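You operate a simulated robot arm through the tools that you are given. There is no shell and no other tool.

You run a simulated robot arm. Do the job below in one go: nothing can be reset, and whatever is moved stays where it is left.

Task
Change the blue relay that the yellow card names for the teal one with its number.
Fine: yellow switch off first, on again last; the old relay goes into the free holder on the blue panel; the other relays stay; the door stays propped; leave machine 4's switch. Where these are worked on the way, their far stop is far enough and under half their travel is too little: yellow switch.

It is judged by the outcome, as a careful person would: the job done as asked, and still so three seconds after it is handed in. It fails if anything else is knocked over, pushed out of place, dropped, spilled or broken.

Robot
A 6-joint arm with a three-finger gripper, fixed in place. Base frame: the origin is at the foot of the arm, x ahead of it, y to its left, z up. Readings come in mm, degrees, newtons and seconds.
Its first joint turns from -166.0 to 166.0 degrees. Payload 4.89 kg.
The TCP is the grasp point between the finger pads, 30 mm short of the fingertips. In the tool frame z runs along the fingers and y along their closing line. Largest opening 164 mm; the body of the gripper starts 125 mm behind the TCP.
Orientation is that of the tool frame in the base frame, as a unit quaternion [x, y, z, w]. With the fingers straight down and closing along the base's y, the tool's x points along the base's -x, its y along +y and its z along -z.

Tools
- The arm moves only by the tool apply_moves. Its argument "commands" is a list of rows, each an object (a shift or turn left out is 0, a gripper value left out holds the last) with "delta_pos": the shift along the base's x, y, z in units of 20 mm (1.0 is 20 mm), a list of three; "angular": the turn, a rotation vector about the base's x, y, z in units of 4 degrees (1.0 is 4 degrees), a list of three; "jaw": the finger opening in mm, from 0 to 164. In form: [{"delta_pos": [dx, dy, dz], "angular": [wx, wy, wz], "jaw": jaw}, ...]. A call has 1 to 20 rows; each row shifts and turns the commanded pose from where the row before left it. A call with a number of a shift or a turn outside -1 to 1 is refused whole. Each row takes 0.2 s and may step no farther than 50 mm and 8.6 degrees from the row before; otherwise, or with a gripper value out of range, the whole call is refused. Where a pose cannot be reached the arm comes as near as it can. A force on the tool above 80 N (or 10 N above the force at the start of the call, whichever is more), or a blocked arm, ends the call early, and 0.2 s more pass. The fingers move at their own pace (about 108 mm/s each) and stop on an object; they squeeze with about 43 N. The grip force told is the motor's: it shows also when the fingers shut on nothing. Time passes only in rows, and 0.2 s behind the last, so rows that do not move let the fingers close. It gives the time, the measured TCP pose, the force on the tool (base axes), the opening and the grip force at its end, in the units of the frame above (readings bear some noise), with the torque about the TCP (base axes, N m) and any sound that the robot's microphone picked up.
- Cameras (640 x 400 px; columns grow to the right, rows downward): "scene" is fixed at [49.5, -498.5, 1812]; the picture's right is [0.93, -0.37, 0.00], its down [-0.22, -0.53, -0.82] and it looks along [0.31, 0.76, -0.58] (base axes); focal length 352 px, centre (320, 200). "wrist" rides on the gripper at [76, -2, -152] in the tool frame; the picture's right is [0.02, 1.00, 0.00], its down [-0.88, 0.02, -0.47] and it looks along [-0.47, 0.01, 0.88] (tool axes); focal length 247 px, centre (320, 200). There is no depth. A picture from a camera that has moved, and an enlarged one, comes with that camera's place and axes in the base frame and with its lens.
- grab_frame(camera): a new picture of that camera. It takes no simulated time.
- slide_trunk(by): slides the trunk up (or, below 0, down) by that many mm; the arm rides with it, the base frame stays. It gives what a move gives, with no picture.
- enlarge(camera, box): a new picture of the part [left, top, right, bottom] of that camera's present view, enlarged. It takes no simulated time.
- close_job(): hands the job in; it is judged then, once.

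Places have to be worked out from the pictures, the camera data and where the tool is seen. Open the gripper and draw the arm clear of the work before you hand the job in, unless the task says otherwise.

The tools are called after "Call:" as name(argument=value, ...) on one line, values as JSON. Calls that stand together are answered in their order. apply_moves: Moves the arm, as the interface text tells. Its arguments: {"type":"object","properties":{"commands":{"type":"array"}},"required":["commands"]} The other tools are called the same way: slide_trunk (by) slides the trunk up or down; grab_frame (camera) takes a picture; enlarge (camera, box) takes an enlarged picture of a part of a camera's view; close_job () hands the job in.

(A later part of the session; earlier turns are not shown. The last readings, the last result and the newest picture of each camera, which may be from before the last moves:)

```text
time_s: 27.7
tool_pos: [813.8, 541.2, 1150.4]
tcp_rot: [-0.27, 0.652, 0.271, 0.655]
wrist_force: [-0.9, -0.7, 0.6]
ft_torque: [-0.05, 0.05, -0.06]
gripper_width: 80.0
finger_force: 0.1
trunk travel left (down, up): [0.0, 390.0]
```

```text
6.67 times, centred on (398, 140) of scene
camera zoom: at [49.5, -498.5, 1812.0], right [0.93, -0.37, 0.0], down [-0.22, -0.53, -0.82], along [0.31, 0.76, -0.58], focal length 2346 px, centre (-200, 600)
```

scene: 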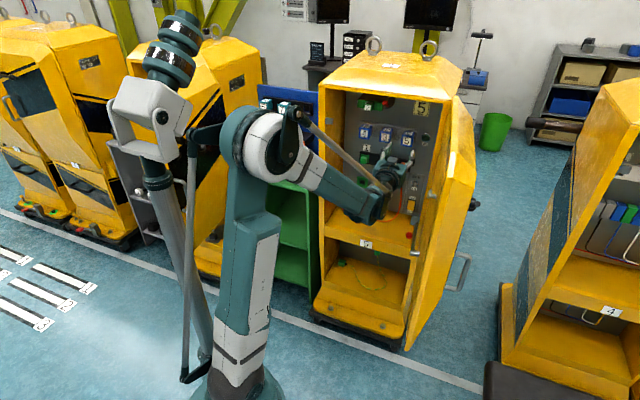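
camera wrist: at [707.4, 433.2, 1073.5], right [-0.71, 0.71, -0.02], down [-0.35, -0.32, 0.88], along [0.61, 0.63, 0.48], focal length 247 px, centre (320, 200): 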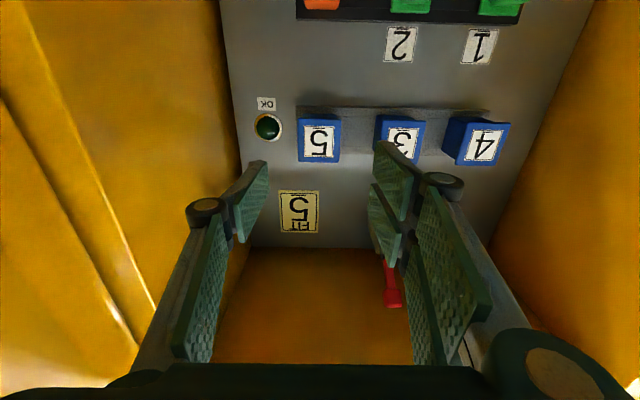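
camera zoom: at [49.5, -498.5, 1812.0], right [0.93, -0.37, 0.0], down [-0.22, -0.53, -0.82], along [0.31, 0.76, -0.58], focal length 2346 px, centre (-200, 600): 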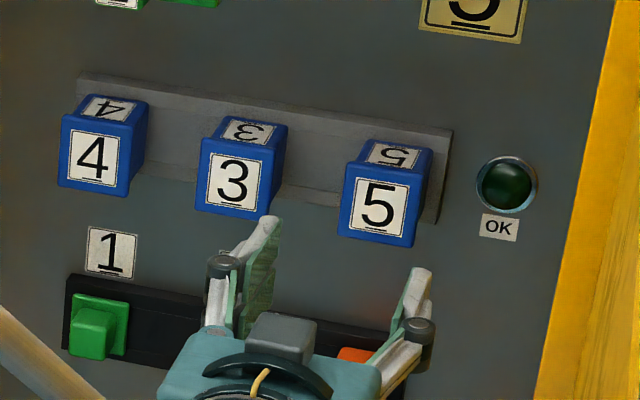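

Relay 5 is centred within about 1 mm sideways and 2 mm vertically; its face is at d≈1085 and the strip at d≈1130. I set the jaws to 66 mm and advance most of the way.

Call:
apply_moves(commands=[{"delta_pos": [0.707, 0.697, -0.02], "jaw": 66}, {"delta_pos": [0.707, 0.697, -0.02]}, {"delta_pos": [0.707, 0.697, -0.02]}, {"delta_pos": [0.707, 0.697, -0.02]}, {"delta_pos": [0.53, 0.52, -0.02]}])

Call:
grab_frame(camera="wrist")

Call:
enlarge(camera="scene", box=[350, 110, 446, 170])

```text
time_s: 28.9
tool_pos: [880.7, 607.8, 1148.3]
tcp_rot: [-0.271, 0.652, 0.271, 0.654]
wrist_force: [-1.3, 0.1, 0.4]
ft_torque: [-0.08, 0.06, -0.06]
gripper_width: 65.8
finger_force: 0.0
trunk travel left (down, up): [0.0, 390.0]
```

```text
taken
camera wrist: at [774.1, 499.6, 1070.9], right [-0.71, 0.71, -0.02], down [-0.35, -0.32, 0.88], along [0.61, 0.63, 0.48], focal length 247 px, centre (320, 200)
```

wrist: 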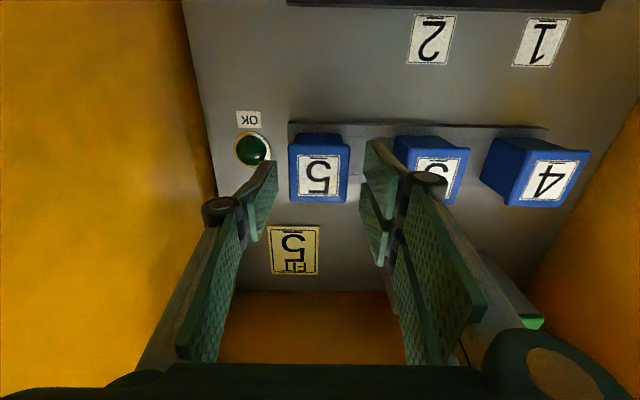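

```text
6.67 times, centred on (398, 140) of scene
camera zoom: at [49.5, -498.5, 1812.0], right [0.93, -0.37, 0.0], down [-0.22, -0.53, -0.82], along [0.31, 0.76, -0.58], focal length 2346 px, centre (-200, 600)
```

zoom: 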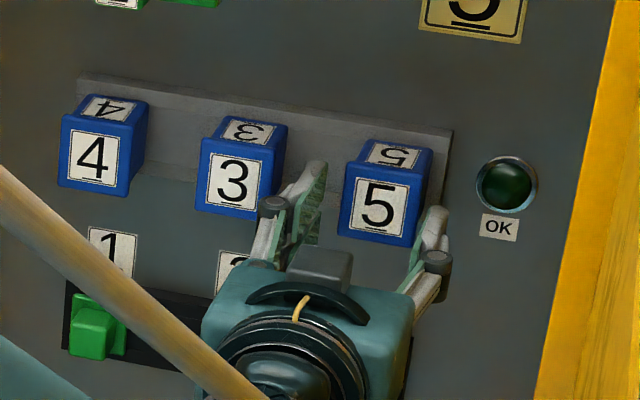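

The fingertips are just short of the relay face. I enlarge to check the clearance on both sides before moving in.

Call:
enlarge(camera="wrist", box=[240, 110, 400, 210])

```text
4.00 times, centred on (320, 160) of wrist
camera zoom: at [774.1, 499.6, 1070.9], right [-0.71, 0.71, -0.02], down [-0.35, -0.32, 0.88], along [0.61, 0.63, 0.48], focal length 988 px, centre (320, 360)
```

zoom: 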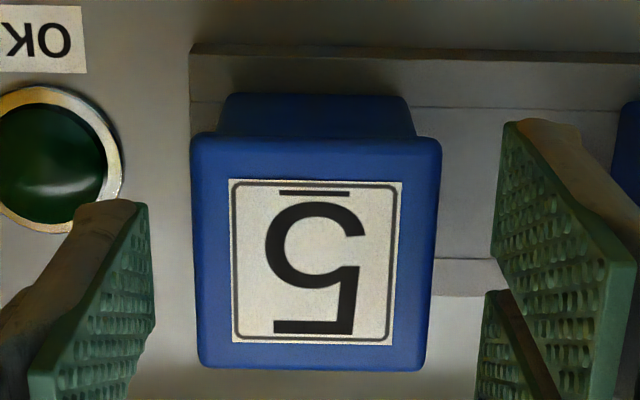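

Clearances are about 9–11 mm on both sides. I advance 34 mm so the pads overlap the relay by about 30 mm, and then close.

Call:
apply_moves(commands=[{"delta_pos": [0.43, 0.39, 0]}, {"delta_pos": [0.41, 0.41, 0]}, {"delta_pos": [0.41, 0.41, 0]}])

Call:
grab_frame(camera="wrist")

Call:
enlarge(camera="scene", box=[350, 110, 446, 170])

```text
time_s: 29.7
tool_pos: [907.2, 630.8, 1149.2]
tcp_rot: [-0.27, 0.652, 0.271, 0.654]
wrist_force: [-0.6, 0.1, 0.5]
ft_torque: [-0.07, 0.05, 0.01]
gripper_width: 65.9
finger_force: 0.1
trunk travel left (down, up): [0.0, 390.0]
```

```text
taken
camera wrist: at [799.9, 522.7, 1071.8], right [-0.71, 0.71, -0.02], down [-0.35, -0.32, 0.88], along [0.62, 0.63, 0.48], focal length 247 px, centre (320, 200)
```

wrist: 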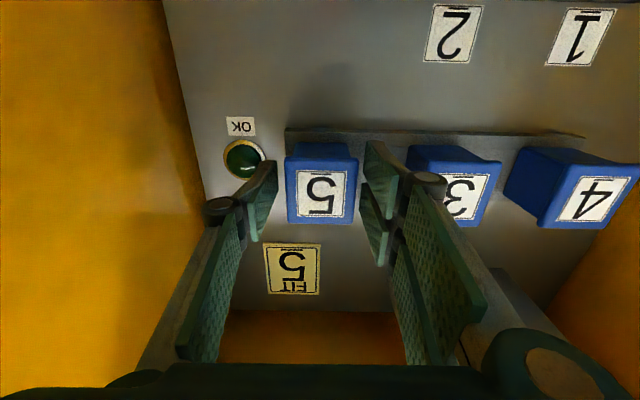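

```text
6.67 times, centred on (398, 140) of scene
camera zoom: at [49.5, -498.5, 1812.0], right [0.93, -0.37, 0.0], down [-0.22, -0.53, -0.82], along [0.31, 0.76, -0.58], focal length 2346 px, centre (-200, 600)
```

zoom: 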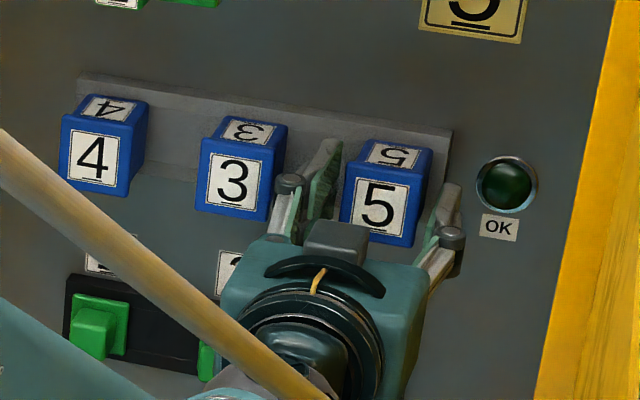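

The pads straddle the relay well. I close the fingers on it.

Call:
apply_moves(commands=[{"delta_pos": [0, 0, 0], "jaw": 30}, {"delta_pos": [0, 0, 0]}, {"delta_pos": [0, 0, 0]}])

Call:
enlarge(camera="wrist", box=[240, 110, 400, 210])

```text
time_s: 30.5
tool_pos: [906.0, 630.6, 1147.3]
tcp_rot: [-0.27, 0.652, 0.271, 0.654]
wrist_force: [-1.7, 6.4, 1.3]
ft_torque: [0.01, -0.01, 0.13]
gripper_width: 47.9
finger_force: 42.9
trunk travel left (down, up): [0.0, 390.0]
```

```text
4.00 times, centred on (320, 160) of wrist
camera zoom: at [799.7, 523.4, 1071.4], right [-0.71, 0.71, -0.02], down [-0.35, -0.32, 0.88], along [0.61, 0.63, 0.48], focal length 988 px, centre (320, 360)
```

zoom: 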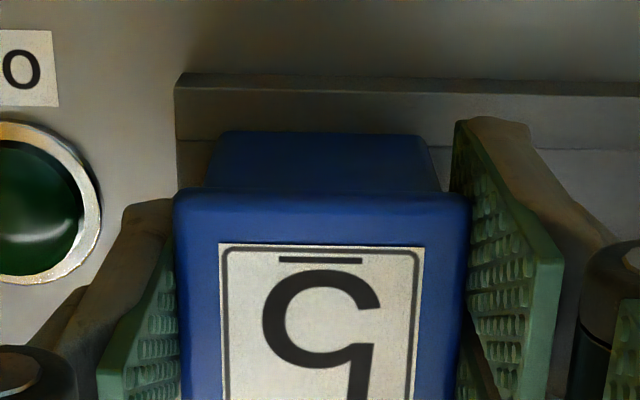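

Grip is firm at 47.9 mm and 43 N; the seated pose is d 1086.6, e 194.7, z 1147.3. I pull straight out along the panel normal in small steps.

Call:
apply_moves(commands=[{"delta_pos": [-0.15, -0.15, 0]}, {"delta_pos": [-0.15, -0.15, 0]}, {"delta_pos": [-0.15, -0.15, 0]}, {"delta_pos": [-0.15, -0.15, 0]}])

Call:
enlarge(camera="wrist", box=[240, 110, 400, 210])

```text
time_s: 31.5
tool_pos: [895.4, 618.9, 1148.7]
tcp_rot: [-0.27, 0.652, 0.271, 0.654]
wrist_force: [0.4, -0.5, -0.2]
ft_torque: [0.02, 0.03, -0.02]
gripper_width: 48.0
finger_force: 43.3
trunk travel left (down, up): [0.0, 390.0]
```

```text
4.00 times, centred on (320, 160) of wrist
camera zoom: at [787.3, 510.8, 1071.5], right [-0.71, 0.71, -0.02], down [-0.35, -0.32, 0.88], along [0.61, 0.63, 0.48], focal length 988 px, centre (320, 360)
```

zoom: 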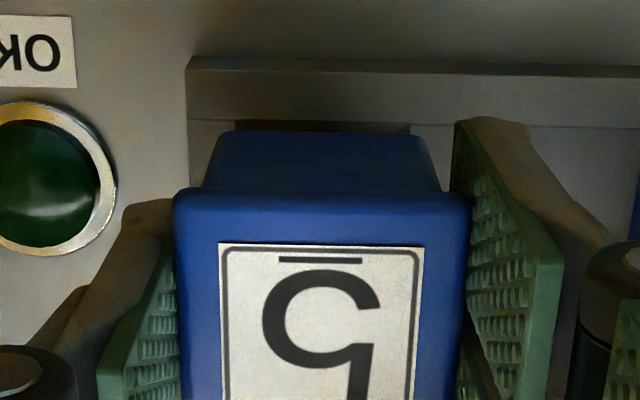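

The relay came out with the gripper and no resistance; the socket slot shows behind it. I continue straight out of the cabinet.

Call:
apply_moves(commands=[{"delta_pos": [-0.4, -0.4, 0]}, {"delta_pos": [-0.4, -0.4, 0]}, {"delta_pos": [-0.6, -0.6, 0]}, {"delta_pos": [-0.7, -0.7, 0]}, {"delta_pos": [-0.7, -0.7, 0]}, {"delta_pos": [-0.7, -0.7, 0]}, {"delta_pos": [-0.7, -0.7, 0]}, {"delta_pos": [-0.7, -0.7, 0]}])

Call:
grab_frame(camera="wrist")

Call:
grab_frame(camera="scene")

```text
time_s: 33.3
tool_pos: [796.3, 521.2, 1146.9]
tcp_rot: [-0.27, 0.652, 0.271, 0.654]
wrist_force: [0.7, 0.6, 0.5]
ft_torque: [0.04, 0.0, 0.04]
gripper_width: 48.4
finger_force: 42.8
trunk travel left (down, up): [0.0, 390.0]
```

```text
taken
camera wrist: at [688.6, 413.4, 1070.9], right [-0.71, 0.71, -0.02], down [-0.35, -0.32, 0.88], along [0.62, 0.63, 0.48], focal length 247 px, centre (320, 200)
```

wrist: 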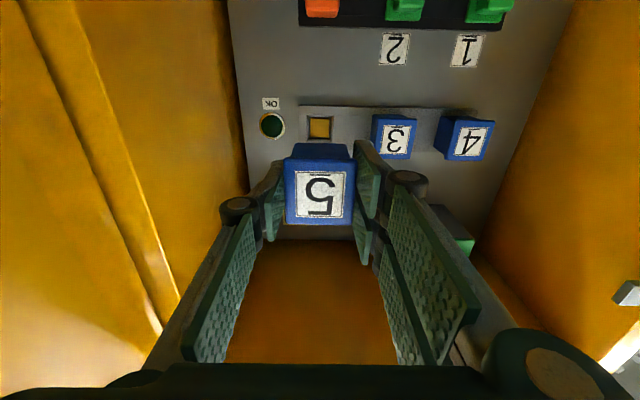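

```text
taken
```

scene: 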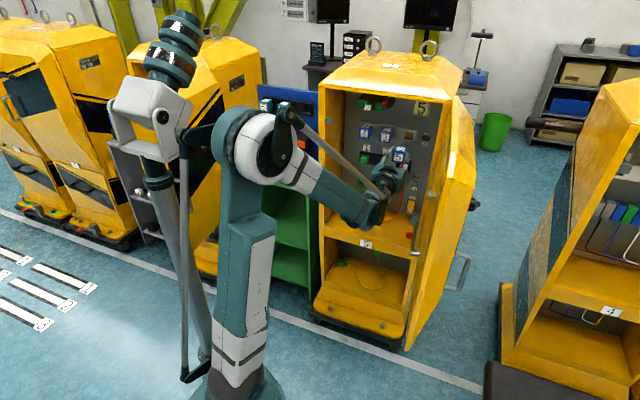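

The relay is out and held straight; the empty socket is visible. I retract clear of the cabinet front and swing left towards the blue panel.

Call:
apply_moves(commands=[{"delta_pos": [-0.8, -0.7, 0]}, {"delta_pos": [-0.9, -0.75, 0]}, {"delta_pos": [-0.9, -0.75, 0]}, {"delta_pos": [-0.9, -0.75, 0]}, {"delta_pos": [-0.9, -0.75, 0]}, {"delta_pos": [-0.9, -0.5, 0]}, {"delta_pos": [-0.9, 0.3, 0]}, {"delta_pos": [-0.9, 0.8, 0]}, {"delta_pos": [-0.9, 0.9, 0]}, {"delta_pos": [-0.9, 0.9, 0]}, {"delta_pos": [-0.9, 0.9, 0]}, {"delta_pos": [-0.9, 0.9, 0]}, {"delta_pos": [-0.9, 0.9, 0]}, {"delta_pos": [-0.9, 0.9, 0]}, {"delta_pos": [-0.9, 0.9, 0]}])

Call:
grab_frame(camera="wrist")

Call:
grab_frame(camera="scene")

```text
time_s: 36.5
tool_pos: [529.7, 586.3, 1147.6]
tcp_rot: [-0.27, 0.653, 0.27, 0.654]
wrist_force: [0.7, 0.0, -0.3]
ft_torque: [-0.01, 0.04, 0.1]
gripper_width: 48.2
finger_force: 42.7
trunk travel left (down, up): [0.0, 390.0]
```

```text
taken
camera wrist: at [421.8, 477.1, 1070.5], right [-0.71, 0.71, -0.02], down [-0.35, -0.32, 0.88], along [0.62, 0.63, 0.48], focal length 247 px, centre (320, 200)
```

wrist: 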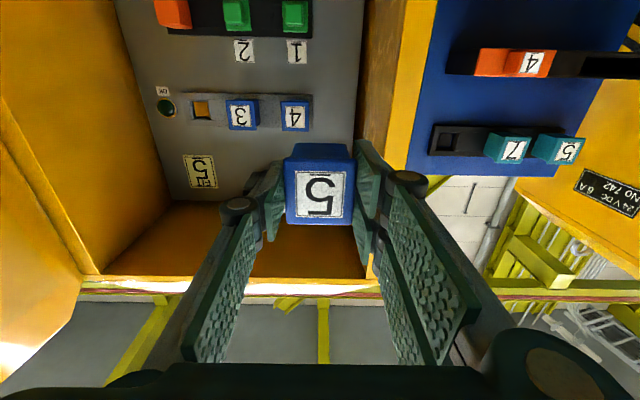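

```text
taken
```

scene: 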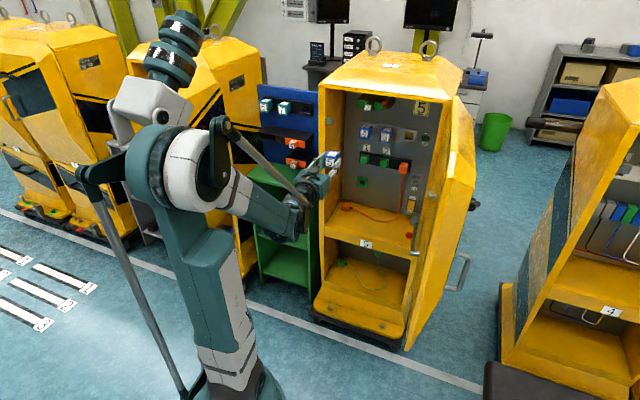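

The free holder is visible at the right end of the teal strip. I enlarge the blue panel in both views to place it and the shelves below.

Call:
enlarge(camera="wrist", box=[400, 30, 640, 180])

Call:
enlarge(camera="wrist", box=[420, 100, 580, 200])

Call:
enlarge(camera="scene", box=[240, 70, 360, 180])

Call:
enlarge(camera="wrist", box=[140, 60, 300, 160])

```text
2.67 times, centred on (520, 105) of wrist
camera zoom: at [421.8, 477.1, 1070.5], right [-0.71, 0.71, -0.02], down [-0.35, -0.32, 0.88], along [0.62, 0.63, 0.48], focal length 659 px, centre (-213, 453)
```

zoom: 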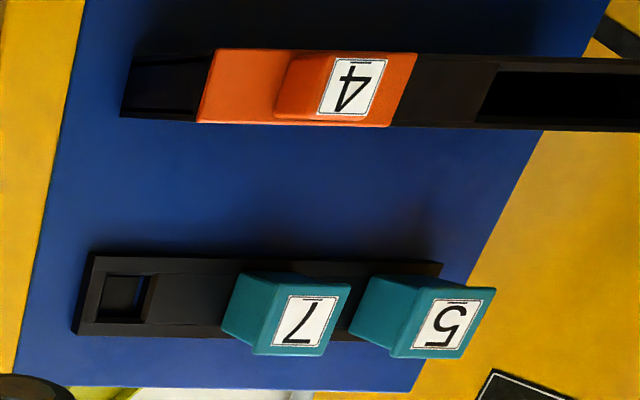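

```text
4.00 times, centred on (500, 150) of wrist
camera zoom: at [421.8, 477.1, 1070.5], right [-0.71, 0.71, -0.02], down [-0.35, -0.32, 0.88], along [0.62, 0.63, 0.48], focal length 988 px, centre (-400, 400)
```

zoom: 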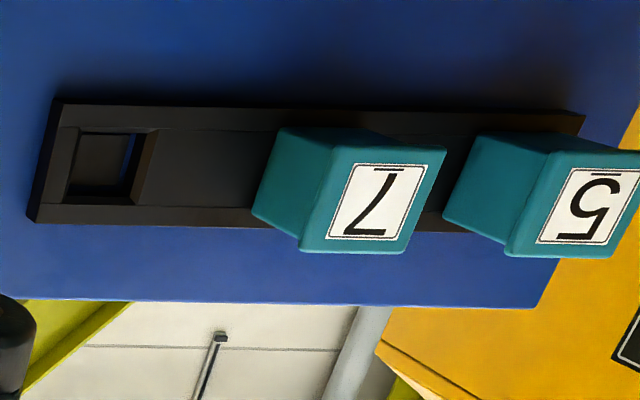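

```text
3.64 times, centred on (300, 125) of scene
camera zoom: at [49.5, -498.5, 1812.0], right [0.93, -0.37, 0.0], down [-0.22, -0.53, -0.82], along [0.31, 0.76, -0.58], focal length 1279 px, centre (393, 473)
```

zoom: 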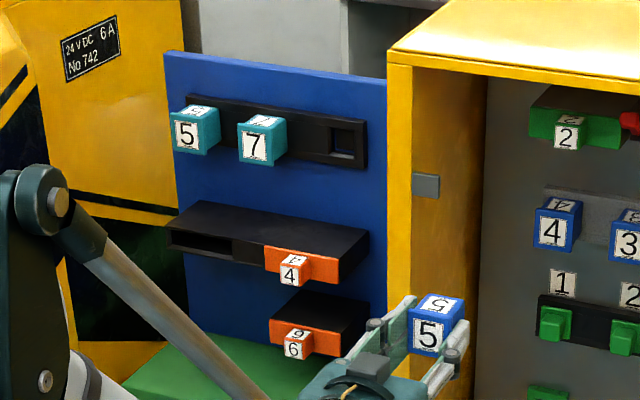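

```text
4.00 times, centred on (220, 110) of wrist
camera zoom: at [421.8, 477.1, 1070.5], right [-0.71, 0.71, -0.02], down [-0.35, -0.32, 0.88], along [0.62, 0.63, 0.48], focal length 988 px, centre (720, 560)
```

zoom: 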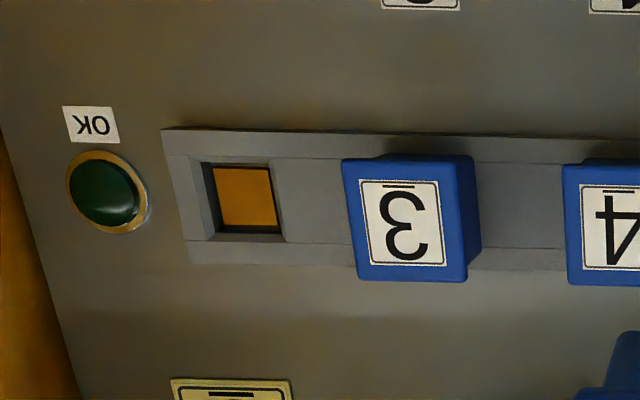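

Before swinging further left I check what the grey mast behind the arm is and how near it is to the arm.

Call:
enlarge(camera="scene", box=[60, 0, 380, 200])

Call:
enlarge(camera="scene", box=[60, 200, 380, 400])

```text
2.00 times, centred on (220, 100) of scene
camera zoom: at [49.5, -498.5, 1812.0], right [0.93, -0.37, 0.0], down [-0.22, -0.53, -0.82], along [0.31, 0.76, -0.58], focal length 704 px, centre (520, 400)
```

zoom: 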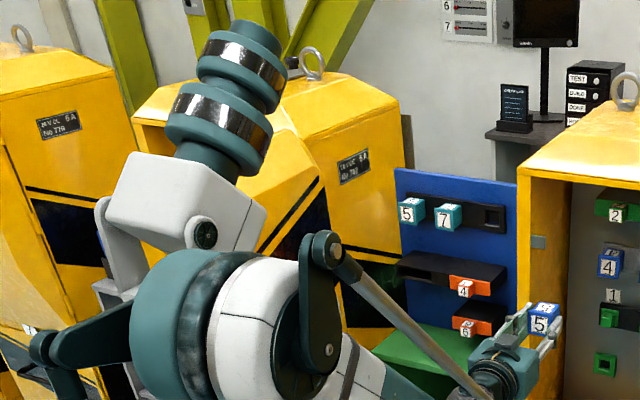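

```text
2.00 times, centred on (220, 300) of scene
camera zoom: at [49.5, -498.5, 1812.0], right [0.93, -0.37, 0.0], down [-0.22, -0.53, -0.82], along [0.31, 0.76, -0.58], focal length 704 px, centre (520, 0)
```

zoom: 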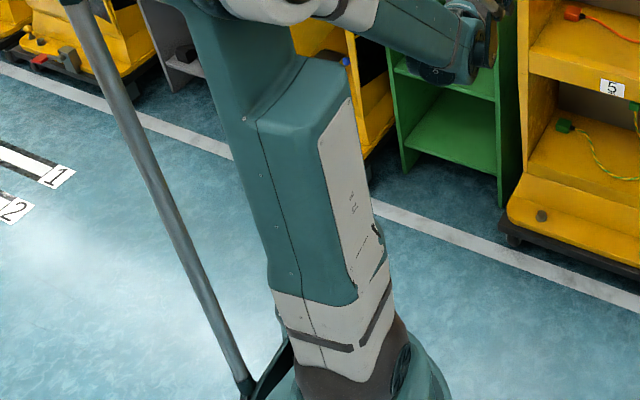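

That mast is the arm's own balancer linkage, so it moves with the arm. I swing left to in front of the free holder and raise to its height (about z 1200).

Call:
apply_moves(commands=[{"delta_pos": [-1, 1, 0.26]}, {"delta_pos": [-1, 1, 0.26]}, {"delta_pos": [-1, 1, 0.26]}, {"delta_pos": [-1, 1, 0.26]}, {"delta_pos": [-1, 1, 0.26]}, {"delta_pos": [-1, 1, 0.26]}, {"delta_pos": [-1, 1, 0.26]}, {"delta_pos": [-1, 1, 0.26]}, {"delta_pos": [-1, 1, 0.26]}, {"delta_pos": [-1, 1, 0.26]}])

Call:
grab_frame(camera="wrist")

Call:
grab_frame(camera="scene")

```text
time_s: 38.7
tool_pos: [352.1, 772.6, 1199.0]
tcp_rot: [-0.261, 0.656, 0.262, 0.658]
wrist_force: [0.9, -1.1, -1.7]
ft_torque: [-0.05, 0.04, 0.12]
gripper_width: 48.1
finger_force: 43.1
trunk travel left (down, up): [0.0, 390.0]
```

```text
taken
camera wrist: at [241.2, 667.5, 1121.7], right [-0.69, 0.73, -0.02], down [-0.36, -0.31, 0.88], along [0.63, 0.61, 0.48], focal length 247 px, centre (320, 200)
```

wrist: 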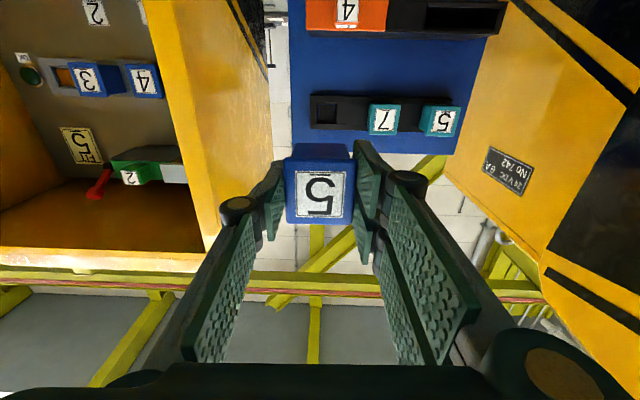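

```text
taken
```

scene: 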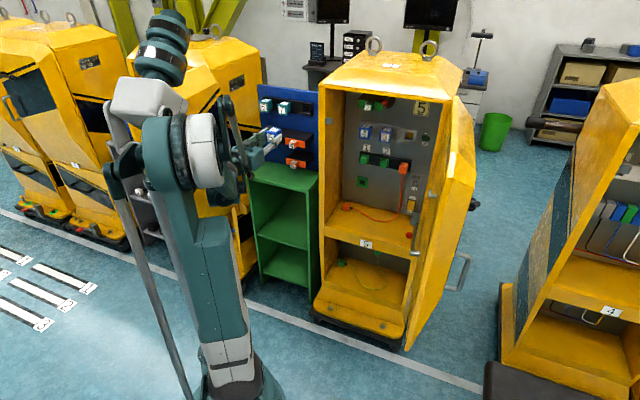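

The reading lags the command by about 25 mm, so I wait a moment for the arm to settle and read again.

Call:
apply_moves(commands=[{"delta_pos": [0, 0, 0]}, {"delta_pos": [0, 0, 0]}, {"delta_pos": [0, 0, 0]}])

Call:
grab_frame(camera="wrist")

```text
time_s: 39.5
tool_pos: [350.8, 775.8, 1200.8]
tcp_rot: [-0.261, 0.655, 0.263, 0.658]
wrist_force: [-0.2, -0.4, -0.8]
ft_torque: [-0.01, 0.04, 0.01]
gripper_width: 48.4
finger_force: 43.6
trunk travel left (down, up): [0.0, 390.0]
```

```text
taken
camera wrist: at [241.1, 670.2, 1124.5], right [-0.69, 0.73, -0.02], down [-0.36, -0.31, 0.88], along [0.63, 0.61, 0.48], focal length 247 px, centre (320, 200)
```

wrist: 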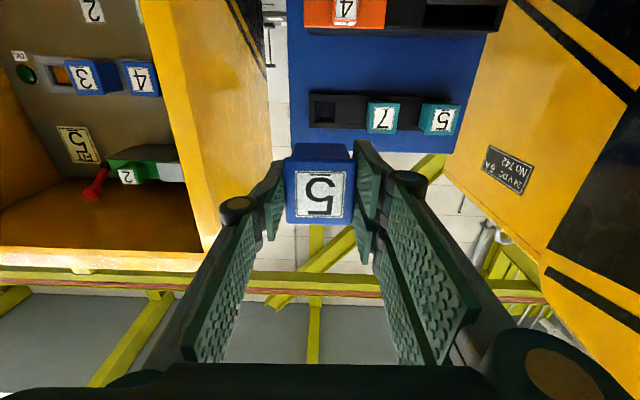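

The arm settled at e −300 with the yaw 1.5° low. I restore the yaw, shift to about e −322, and take a picture again.

Call:
apply_moves(commands=[{"delta_pos": [-0.375, 0.375, 0], "angular": [0, 0, 0.19]}, {"delta_pos": [-0.375, 0.375, 0], "angular": [0, 0, 0.19]}, {"delta_pos": [0, 0, 0]}, {"delta_pos": [0, 0, 0]}])

Call:
grab_frame(camera="wrist")

Call:
enlarge(camera="wrist", box=[290, 60, 482, 180])

Call:
enlarge(camera="wrist", box=[240, 120, 400, 220])

```text
time_s: 40.7
tool_pos: [356.4, 775.9, 1198.5]
tcp_rot: [-0.261, 0.656, 0.262, 0.658]
wrist_force: [-1.3, 2.2, -1.4]
ft_torque: [0.01, -0.03, -0.3]
gripper_width: 47.9
finger_force: 42.6
trunk travel left (down, up): [0.0, 390.0]
stopped in row 4: the arm was blocked; the commanded pose is now the measured one
```

```text
taken
camera wrist: at [246.6, 671.1, 1122.4], right [-0.69, 0.73, -0.02], down [-0.36, -0.31, 0.88], along [0.63, 0.61, 0.48], focal length 247 px, centre (320, 200)
```

wrist: 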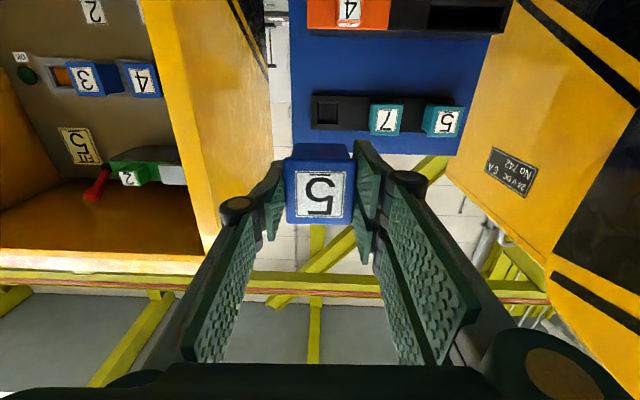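

```text
3.33 times, centred on (386, 120) of wrist
camera zoom: at [246.6, 671.1, 1122.4], right [-0.69, 0.73, -0.02], down [-0.36, -0.31, 0.88], along [0.63, 0.61, 0.48], focal length 823 px, centre (100, 467)
```

zoom: 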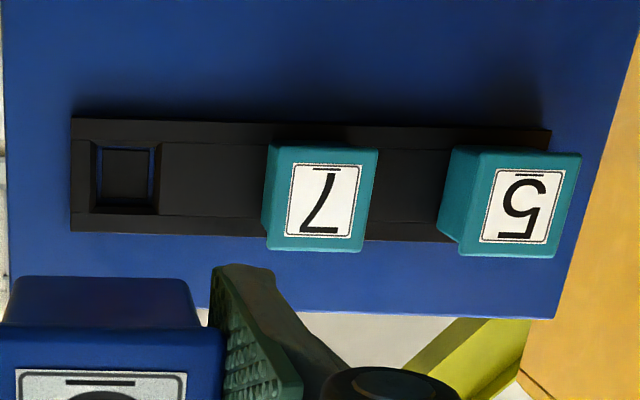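

```text
4.00 times, centred on (320, 170) of wrist
camera zoom: at [246.6, 671.1, 1122.4], right [-0.69, 0.73, -0.02], down [-0.36, -0.31, 0.88], along [0.63, 0.61, 0.48], focal length 988 px, centre (320, 320)
```

zoom: 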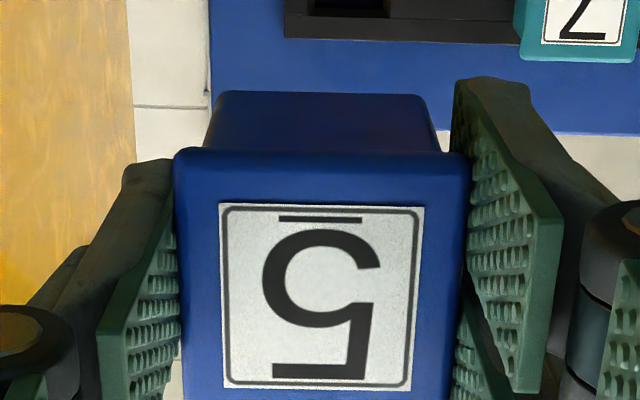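

The arm reports being blocked while trying to go further left, although the tool itself feels almost nothing. I look for what a link might be touching.

Call:
grab_frame(camera="scene")

Call:
enlarge(camera="scene", box=[60, 0, 380, 200])

Call:
enlarge(camera="scene", box=[60, 200, 380, 400])

```text
taken
```

scene: 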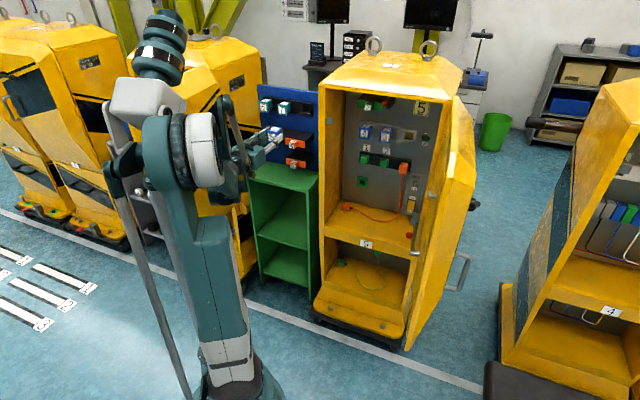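

```text
2.00 times, centred on (220, 100) of scene
camera zoom: at [49.5, -498.5, 1812.0], right [0.93, -0.37, 0.0], down [-0.22, -0.53, -0.82], along [0.31, 0.76, -0.58], focal length 704 px, centre (520, 400)
```

zoom: 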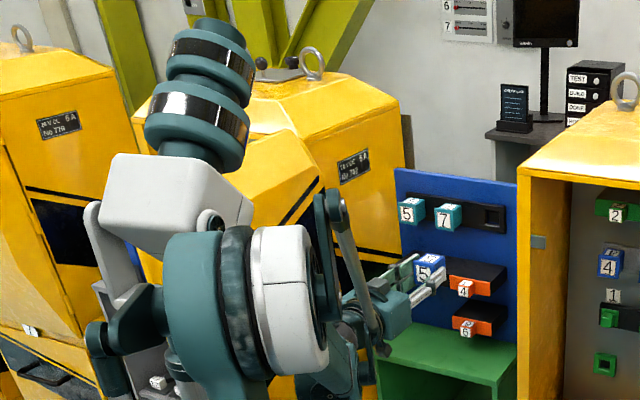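

```text
2.00 times, centred on (220, 300) of scene
camera zoom: at [49.5, -498.5, 1812.0], right [0.93, -0.37, 0.0], down [-0.22, -0.53, -0.82], along [0.31, 0.76, -0.58], focal length 704 px, centre (520, 0)
```

zoom: 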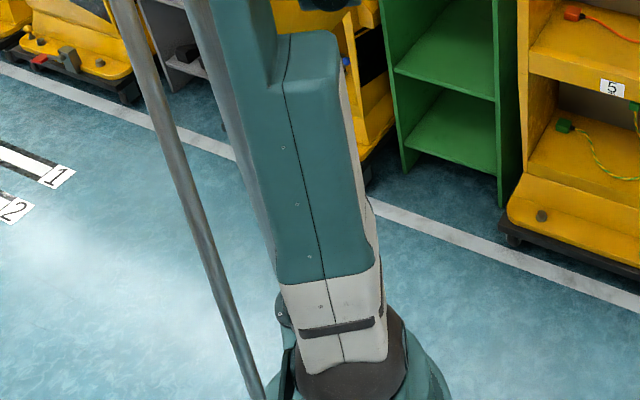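

The elbow seems to be leaning against the mast-and-head that rides on the trunk: its head has shifted about 15 px since the last picture. I back off to the right at once to release it and see whether it returns.

Call:
apply_moves(commands=[{"delta_pos": [0.9, -0.9, 0]}, {"delta_pos": [0.9, -0.9, 0]}, {"delta_pos": [0.9, -0.9, 0]}, {"delta_pos": [0, 0, 0]}, {"delta_pos": [0, 0, 0]}])

Call:
enlarge(camera="scene", box=[60, 0, 380, 200])

Call:
enlarge(camera="scene", box=[60, 200, 380, 400])

```text
time_s: 41.9
tool_pos: [401.8, 730.0, 1197.2]
tcp_rot: [-0.265, 0.655, 0.265, 0.657]
wrist_force: [0.2, -0.3, -1.0]
ft_torque: [0.0, -0.02, -0.05]
gripper_width: 48.2
finger_force: 42.9
trunk travel left (down, up): [0.0, 390.0]
```

```text
2.00 times, centred on (220, 100) of scene
camera zoom: at [49.5, -498.5, 1812.0], right [0.93, -0.37, 0.0], down [-0.22, -0.53, -0.82], along [0.31, 0.76, -0.58], focal length 704 px, centre (520, 400)
```

zoom: 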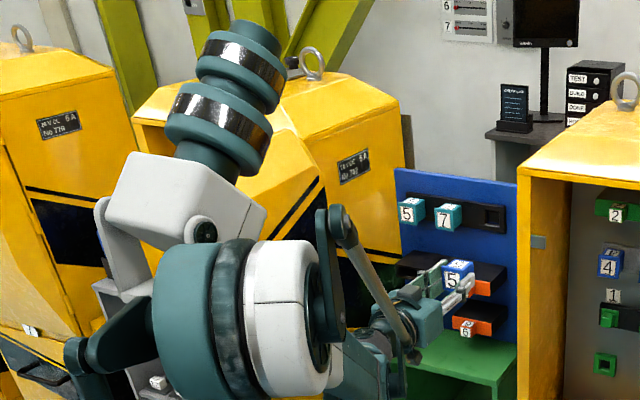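

```text
2.00 times, centred on (220, 300) of scene
camera zoom: at [49.5, -498.5, 1812.0], right [0.93, -0.37, 0.0], down [-0.22, -0.53, -0.82], along [0.31, 0.76, -0.58], focal length 704 px, centre (520, 0)
```

zoom: 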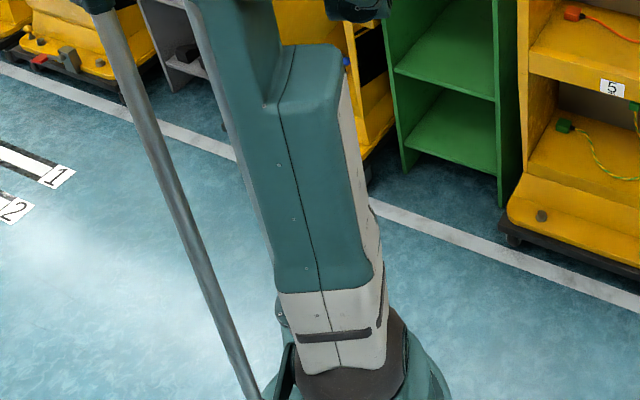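

The head sprang back to its old place once released, so nothing is displaced. It is a mast fixed to the trunk at about (0,177), and my elbow must stay away from it, so I approach the holder by extending outwards first, where the elbow leans forward, and only then going left.

Call:
apply_moves(commands=[{"delta_pos": [0.566, 0.849, 0.03], "angular": [0, 0, 0.05]}, {"delta_pos": [0.566, 0.849, 0.03], "angular": [0, 0, 0.05]}, {"delta_pos": [0.566, 0.849, 0.03], "angular": [0, 0, 0.05]}, {"delta_pos": [0.566, 0.849, 0.03], "angular": [0, 0, 0.05]}, {"delta_pos": [0.566, 0.849, 0.03], "angular": [0, 0, 0.05]}, {"delta_pos": [0, 0, 0]}])

Call:
grab_frame(camera="wrist")

Call:
enlarge(camera="scene", box=[60, 0, 380, 200])

Call:
enlarge(camera="wrist", box=[330, 40, 570, 190])

```text
time_s: 43.3
tool_pos: [460.2, 815.8, 1200.6]
tcp_rot: [-0.27, 0.652, 0.271, 0.654]
wrist_force: [-0.4, -0.4, -1.5]
ft_torque: [-0.04, 0.05, 0.03]
gripper_width: 48.1
finger_force: 43.3
trunk travel left (down, up): [0.0, 390.0]
```

```text
taken
camera wrist: at [352.7, 707.2, 1124.3], right [-0.71, 0.71, -0.02], down [-0.35, -0.32, 0.88], along [0.61, 0.63, 0.48], focal length 247 px, centre (320, 200)
```

wrist: 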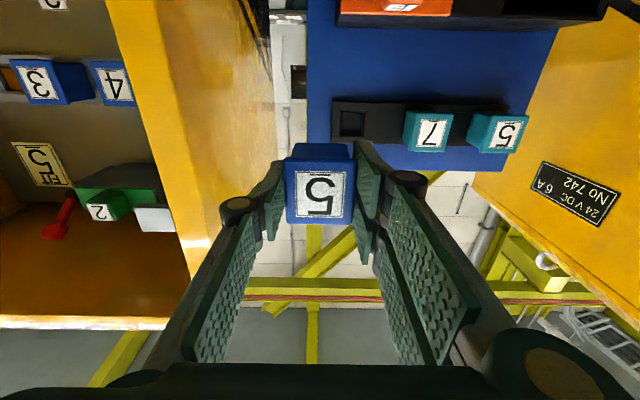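

```text
2.00 times, centred on (220, 100) of scene
camera zoom: at [49.5, -498.5, 1812.0], right [0.93, -0.37, 0.0], down [-0.22, -0.53, -0.82], along [0.31, 0.76, -0.58], focal length 704 px, centre (520, 400)
```

zoom: 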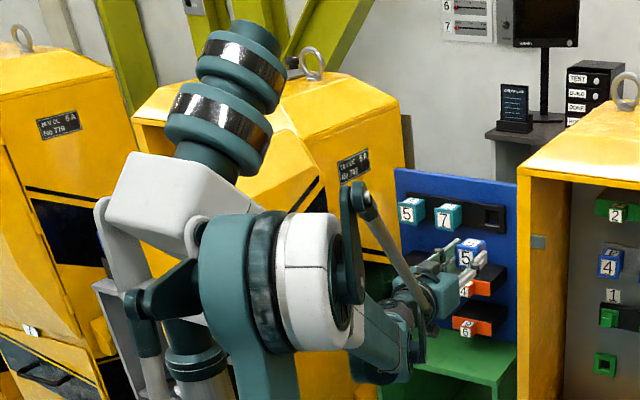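

```text
2.67 times, centred on (450, 115) of wrist
camera zoom: at [352.7, 707.2, 1124.3], right [-0.71, 0.71, -0.02], down [-0.35, -0.32, 0.88], along [0.61, 0.63, 0.48], focal length 659 px, centre (-27, 427)
```

zoom: 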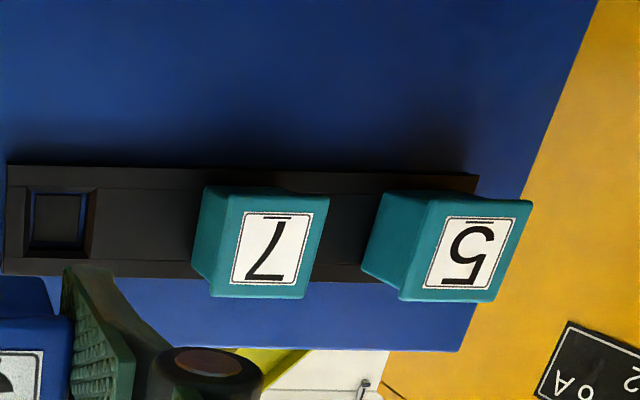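

The holder opening triangulates to e≈−301, z≈1198 with the strip face at d≈1132, and teal 5 to e≈−505, d≈1086. The mast stays clear at this extension, so I move to about 60 mm in front of the holder.

Call:
apply_moves(commands=[{"delta_pos": [0.283, 0.868, -0.02]}, {"delta_pos": [0.283, 0.868, -0.02]}, {"delta_pos": [0.283, 0.868, -0.02]}, {"delta_pos": [0.283, 0.868, -0.02]}, {"delta_pos": [0.283, 0.868, -0.02]}, {"delta_pos": [0.283, 0.868, -0.02]}, {"delta_pos": [0, 0, 0]}])

Call:
grab_frame(camera="wrist")

Call:
enlarge(camera="scene", box=[60, 0, 380, 200])

Call:
enlarge(camera="wrist", box=[230, 70, 422, 190])

```text
time_s: 44.9
tool_pos: [493.3, 919.1, 1199.9]
tcp_rot: [-0.269, 0.652, 0.27, 0.655]
wrist_force: [-1.6, -0.9, -0.8]
ft_torque: [-0.05, 0.08, 0.06]
gripper_width: 48.3
finger_force: 43.2
trunk travel left (down, up): [0.0, 390.0]
```

```text
taken
camera wrist: at [386.5, 810.3, 1123.2], right [-0.71, 0.71, -0.02], down [-0.35, -0.32, 0.88], along [0.62, 0.63, 0.48], focal length 247 px, centre (320, 200)
```

wrist: 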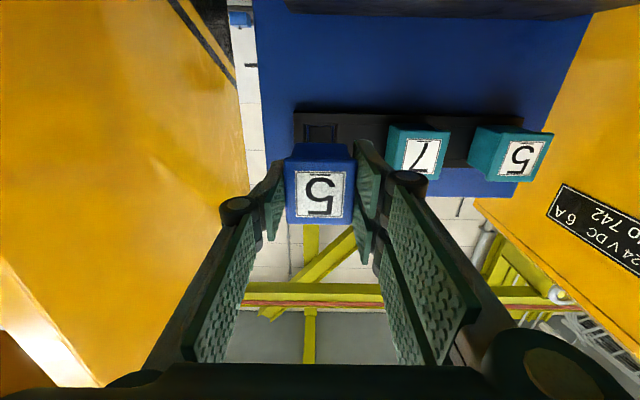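

```text
2.00 times, centred on (220, 100) of scene
camera zoom: at [49.5, -498.5, 1812.0], right [0.93, -0.37, 0.0], down [-0.22, -0.53, -0.82], along [0.31, 0.76, -0.58], focal length 704 px, centre (520, 400)
```

zoom: 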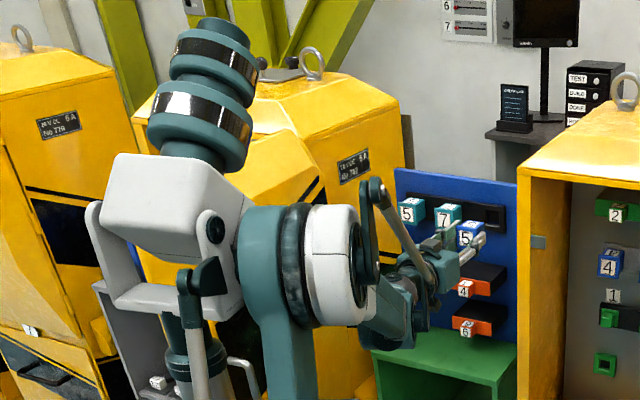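

```text
3.33 times, centred on (326, 130) of wrist
camera zoom: at [386.5, 810.3, 1123.2], right [-0.71, 0.71, -0.02], down [-0.35, -0.32, 0.88], along [0.62, 0.63, 0.48], focal length 823 px, centre (300, 433)
```

zoom: 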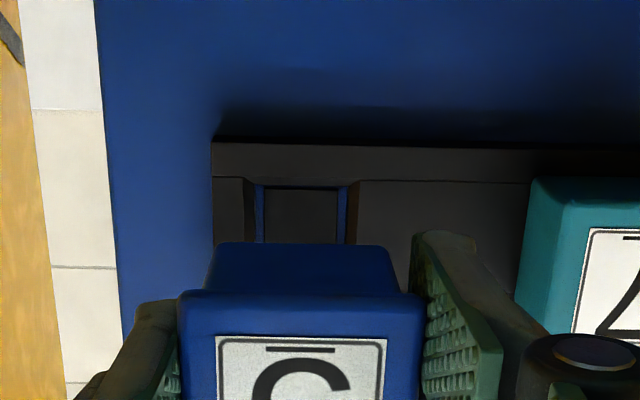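

The relay in hand is centred on the holder opening sideways (both at column ≈320.5), and the opening's centre height is about 1198.8. I move in to about 25 mm before the strip and look again.

Call:
apply_moves(commands=[{"delta_pos": [0.53, 0.53, -0.02]}, {"delta_pos": [0.53, 0.53, -0.02]}, {"delta_pos": [0.53, 0.53, -0.01]}, {"delta_pos": [0, 0, 0]}])

Call:
grab_frame(camera="wrist")

Call:
enlarge(camera="wrist", box=[230, 90, 422, 210])

Call:
enlarge(camera="scene", box=[240, 80, 336, 140])

```text
time_s: 45.9
tool_pos: [524.9, 950.7, 1198.9]
tcp_rot: [-0.269, 0.653, 0.27, 0.655]
wrist_force: [-1.1, -0.5, -0.3]
ft_torque: [-0.06, 0.06, 0.0]
gripper_width: 48.0
finger_force: 43.1
trunk travel left (down, up): [0.0, 390.0]
```

```text
taken
camera wrist: at [417.4, 842.2, 1121.8], right [-0.71, 0.71, -0.02], down [-0.35, -0.32, 0.88], along [0.61, 0.63, 0.48], focal length 247 px, centre (320, 200)
```

wrist: 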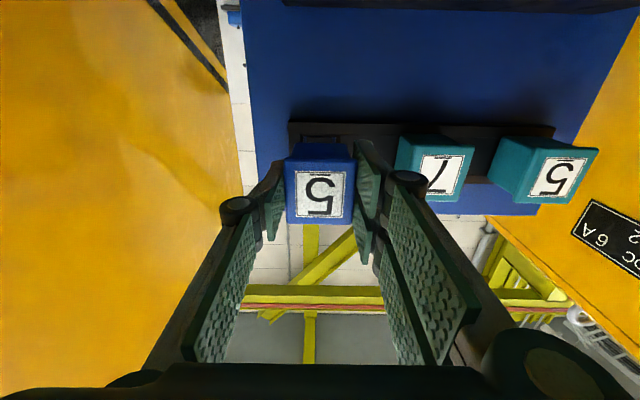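

```text
3.33 times, centred on (326, 150) of wrist
camera zoom: at [417.4, 842.2, 1121.8], right [-0.71, 0.71, -0.02], down [-0.35, -0.32, 0.88], along [0.61, 0.63, 0.48], focal length 823 px, centre (300, 367)
```

zoom: 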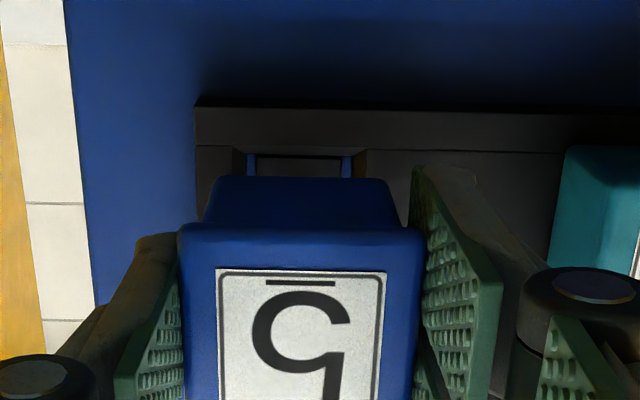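

```text
6.67 times, centred on (288, 110) of scene
camera zoom: at [49.5, -498.5, 1812.0], right [0.93, -0.37, 0.0], down [-0.22, -0.53, -0.82], along [0.31, 0.76, -0.58], focal length 2346 px, centre (533, 800)
```

zoom: 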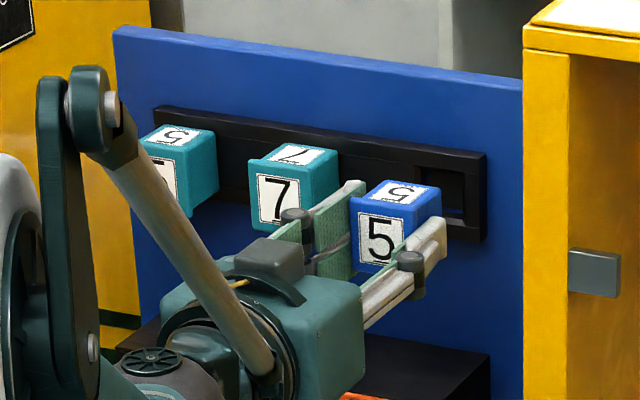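

Alignment still holds (opening centre 300, relay back centre 302 in the zoom). I step in while watching force.

Call:
apply_moves(commands=[{"delta_pos": [0.354, 0.354, 0]}, {"delta_pos": [0.354, 0.354, 0]}, {"delta_pos": [0, 0, 0]}])

Call:
enlarge(camera="wrist", box=[230, 90, 422, 210])

Call:
enlarge(camera="scene", box=[240, 80, 336, 140])

```text
time_s: 46.7
tool_pos: [539.5, 964.9, 1197.8]
tcp_rot: [-0.269, 0.653, 0.27, 0.655]
wrist_force: [0.9, 0.3, -0.5]
ft_torque: [-0.03, 0.05, 0.0]
gripper_width: 48.4
finger_force: 43.1
trunk travel left (down, up): [0.0, 390.0]
```

```text
3.33 times, centred on (326, 150) of wrist
camera zoom: at [432.6, 856.2, 1122.1], right [-0.71, 0.71, -0.02], down [-0.35, -0.32, 0.88], along [0.62, 0.63, 0.48], focal length 823 px, centre (300, 367)
```

zoom: 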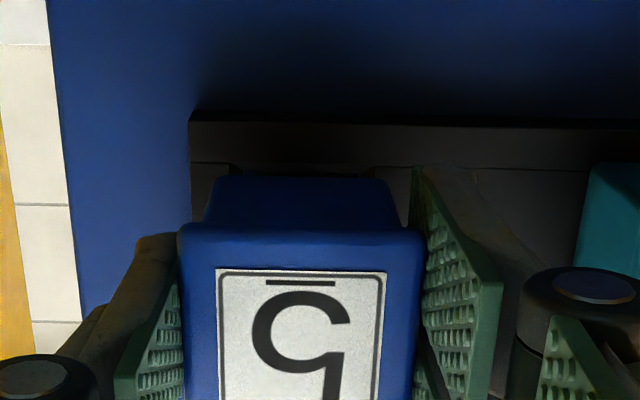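

```text
6.67 times, centred on (288, 110) of scene
camera zoom: at [49.5, -498.5, 1812.0], right [0.93, -0.37, 0.0], down [-0.22, -0.53, -0.82], along [0.31, 0.76, -0.58], focal length 2346 px, centre (533, 800)
```

zoom: 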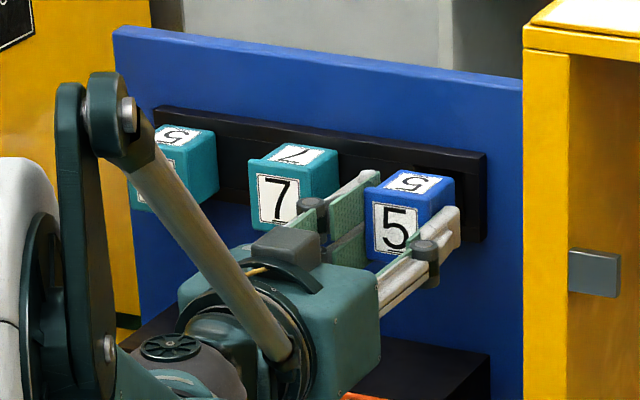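

No contact at d 1064. I continue in 5 mm steps, correcting the height by +1 mm.

Call:
apply_moves(commands=[{"delta_pos": [0.177, 0.177, 0.05]}, {"delta_pos": [0.177, 0.177, 0]}, {"delta_pos": [0, 0, 0]}])

Call:
enlarge(camera="scene", box=[240, 80, 336, 140])

```text
time_s: 47.5
tool_pos: [546.7, 971.4, 1198.2]
tcp_rot: [-0.271, 0.651, 0.272, 0.654]
wrist_force: [0.1, -0.3, -1.1]
ft_torque: [-0.07, 0.09, 0.0]
gripper_width: 47.9
finger_force: 43.1
trunk travel left (down, up): [0.0, 390.0]
```

```text
6.67 times, centred on (288, 110) of scene
camera zoom: at [49.5, -498.5, 1812.0], right [0.93, -0.37, 0.0], down [-0.22, -0.53, -0.82], along [0.31, 0.76, -0.58], focal length 2346 px, centre (533, 800)
```

zoom: 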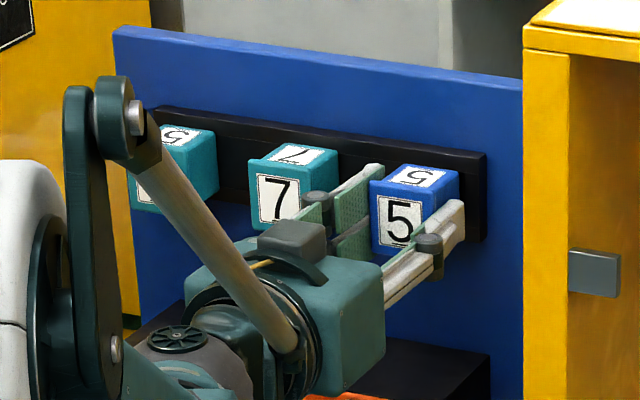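

Still no resistance at d 1073; the relay appears to be entering. Next small steps.

Call:
apply_moves(commands=[{"delta_pos": [0.14, 0.14, 0.02]}, {"delta_pos": [0.14, 0.14, 0.01]}, {"delta_pos": [0, 0, 0]}])

Call:
enlarge(camera="wrist", box=[230, 90, 422, 210])

Call:
enlarge(camera="scene", box=[240, 80, 336, 140])

```text
time_s: 48.3
tool_pos: [552.3, 978.8, 1200.9]
tcp_rot: [-0.27, 0.652, 0.27, 0.654]
wrist_force: [0.5, 1.7, -3.9]
ft_torque: [-0.13, 0.13, 0.07]
gripper_width: 47.9
finger_force: 42.7
trunk travel left (down, up): [0.0, 390.0]
```

```text
3.33 times, centred on (326, 150) of wrist
camera zoom: at [445.4, 870.1, 1124.2], right [-0.71, 0.71, -0.02], down [-0.35, -0.32, 0.88], along [0.61, 0.63, 0.48], focal length 823 px, centre (300, 367)
```

zoom: 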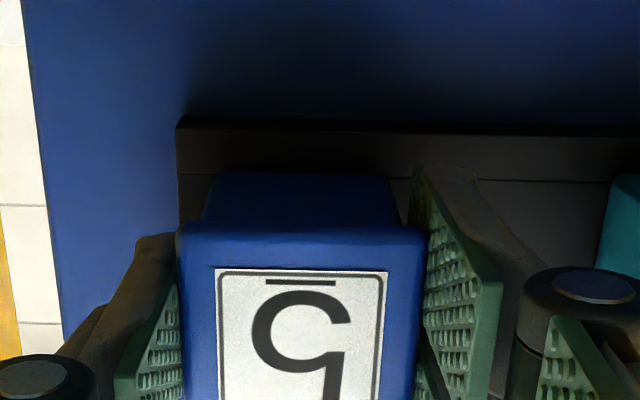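

```text
6.67 times, centred on (288, 110) of scene
camera zoom: at [49.5, -498.5, 1812.0], right [0.93, -0.37, 0.0], down [-0.22, -0.53, -0.82], along [0.31, 0.76, -0.58], focal length 2346 px, centre (533, 800)
```

zoom: 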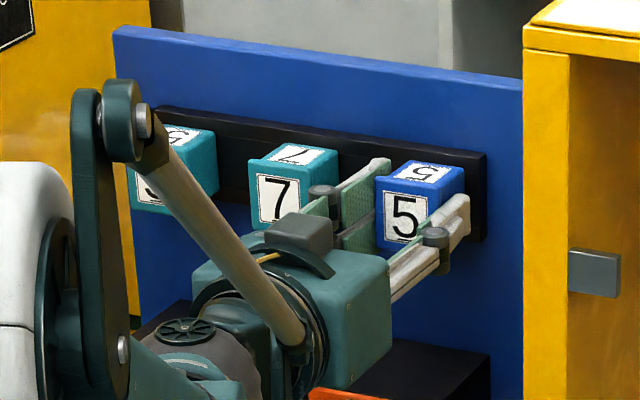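

A −4 N vertical force shows the tool is about 2 mm high while the plug is entering the opening. I lower slightly and continue inserting in small steps.

Call:
apply_moves(commands=[{"delta_pos": [0, 0, -0.1]}, {"delta_pos": [0.1, 0.1, 0]}, {"delta_pos": [0, 0, 0]}])

Call:
enlarge(camera="wrist", box=[230, 90, 422, 210])

```text
time_s: 49.1
tool_pos: [552.5, 980.2, 1199.8]
tcp_rot: [-0.269, 0.652, 0.271, 0.655]
wrist_force: [-17.0, -20.1, -11.1]
ft_torque: [-0.33, 0.27, 0.01]
gripper_width: 48.2
finger_force: 43.2
trunk travel left (down, up): [0.0, 390.0]
```

```text
3.33 times, centred on (326, 150) of wrist
camera zoom: at [445.4, 871.0, 1122.3], right [-0.71, 0.71, -0.02], down [-0.35, -0.32, 0.88], along [0.61, 0.63, 0.48], focal length 823 px, centre (300, 367)
```

zoom: 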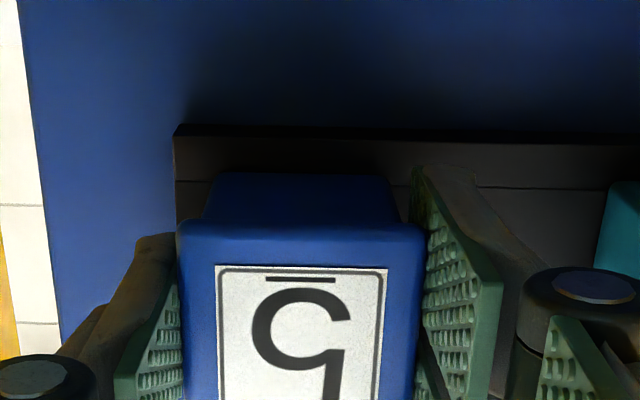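

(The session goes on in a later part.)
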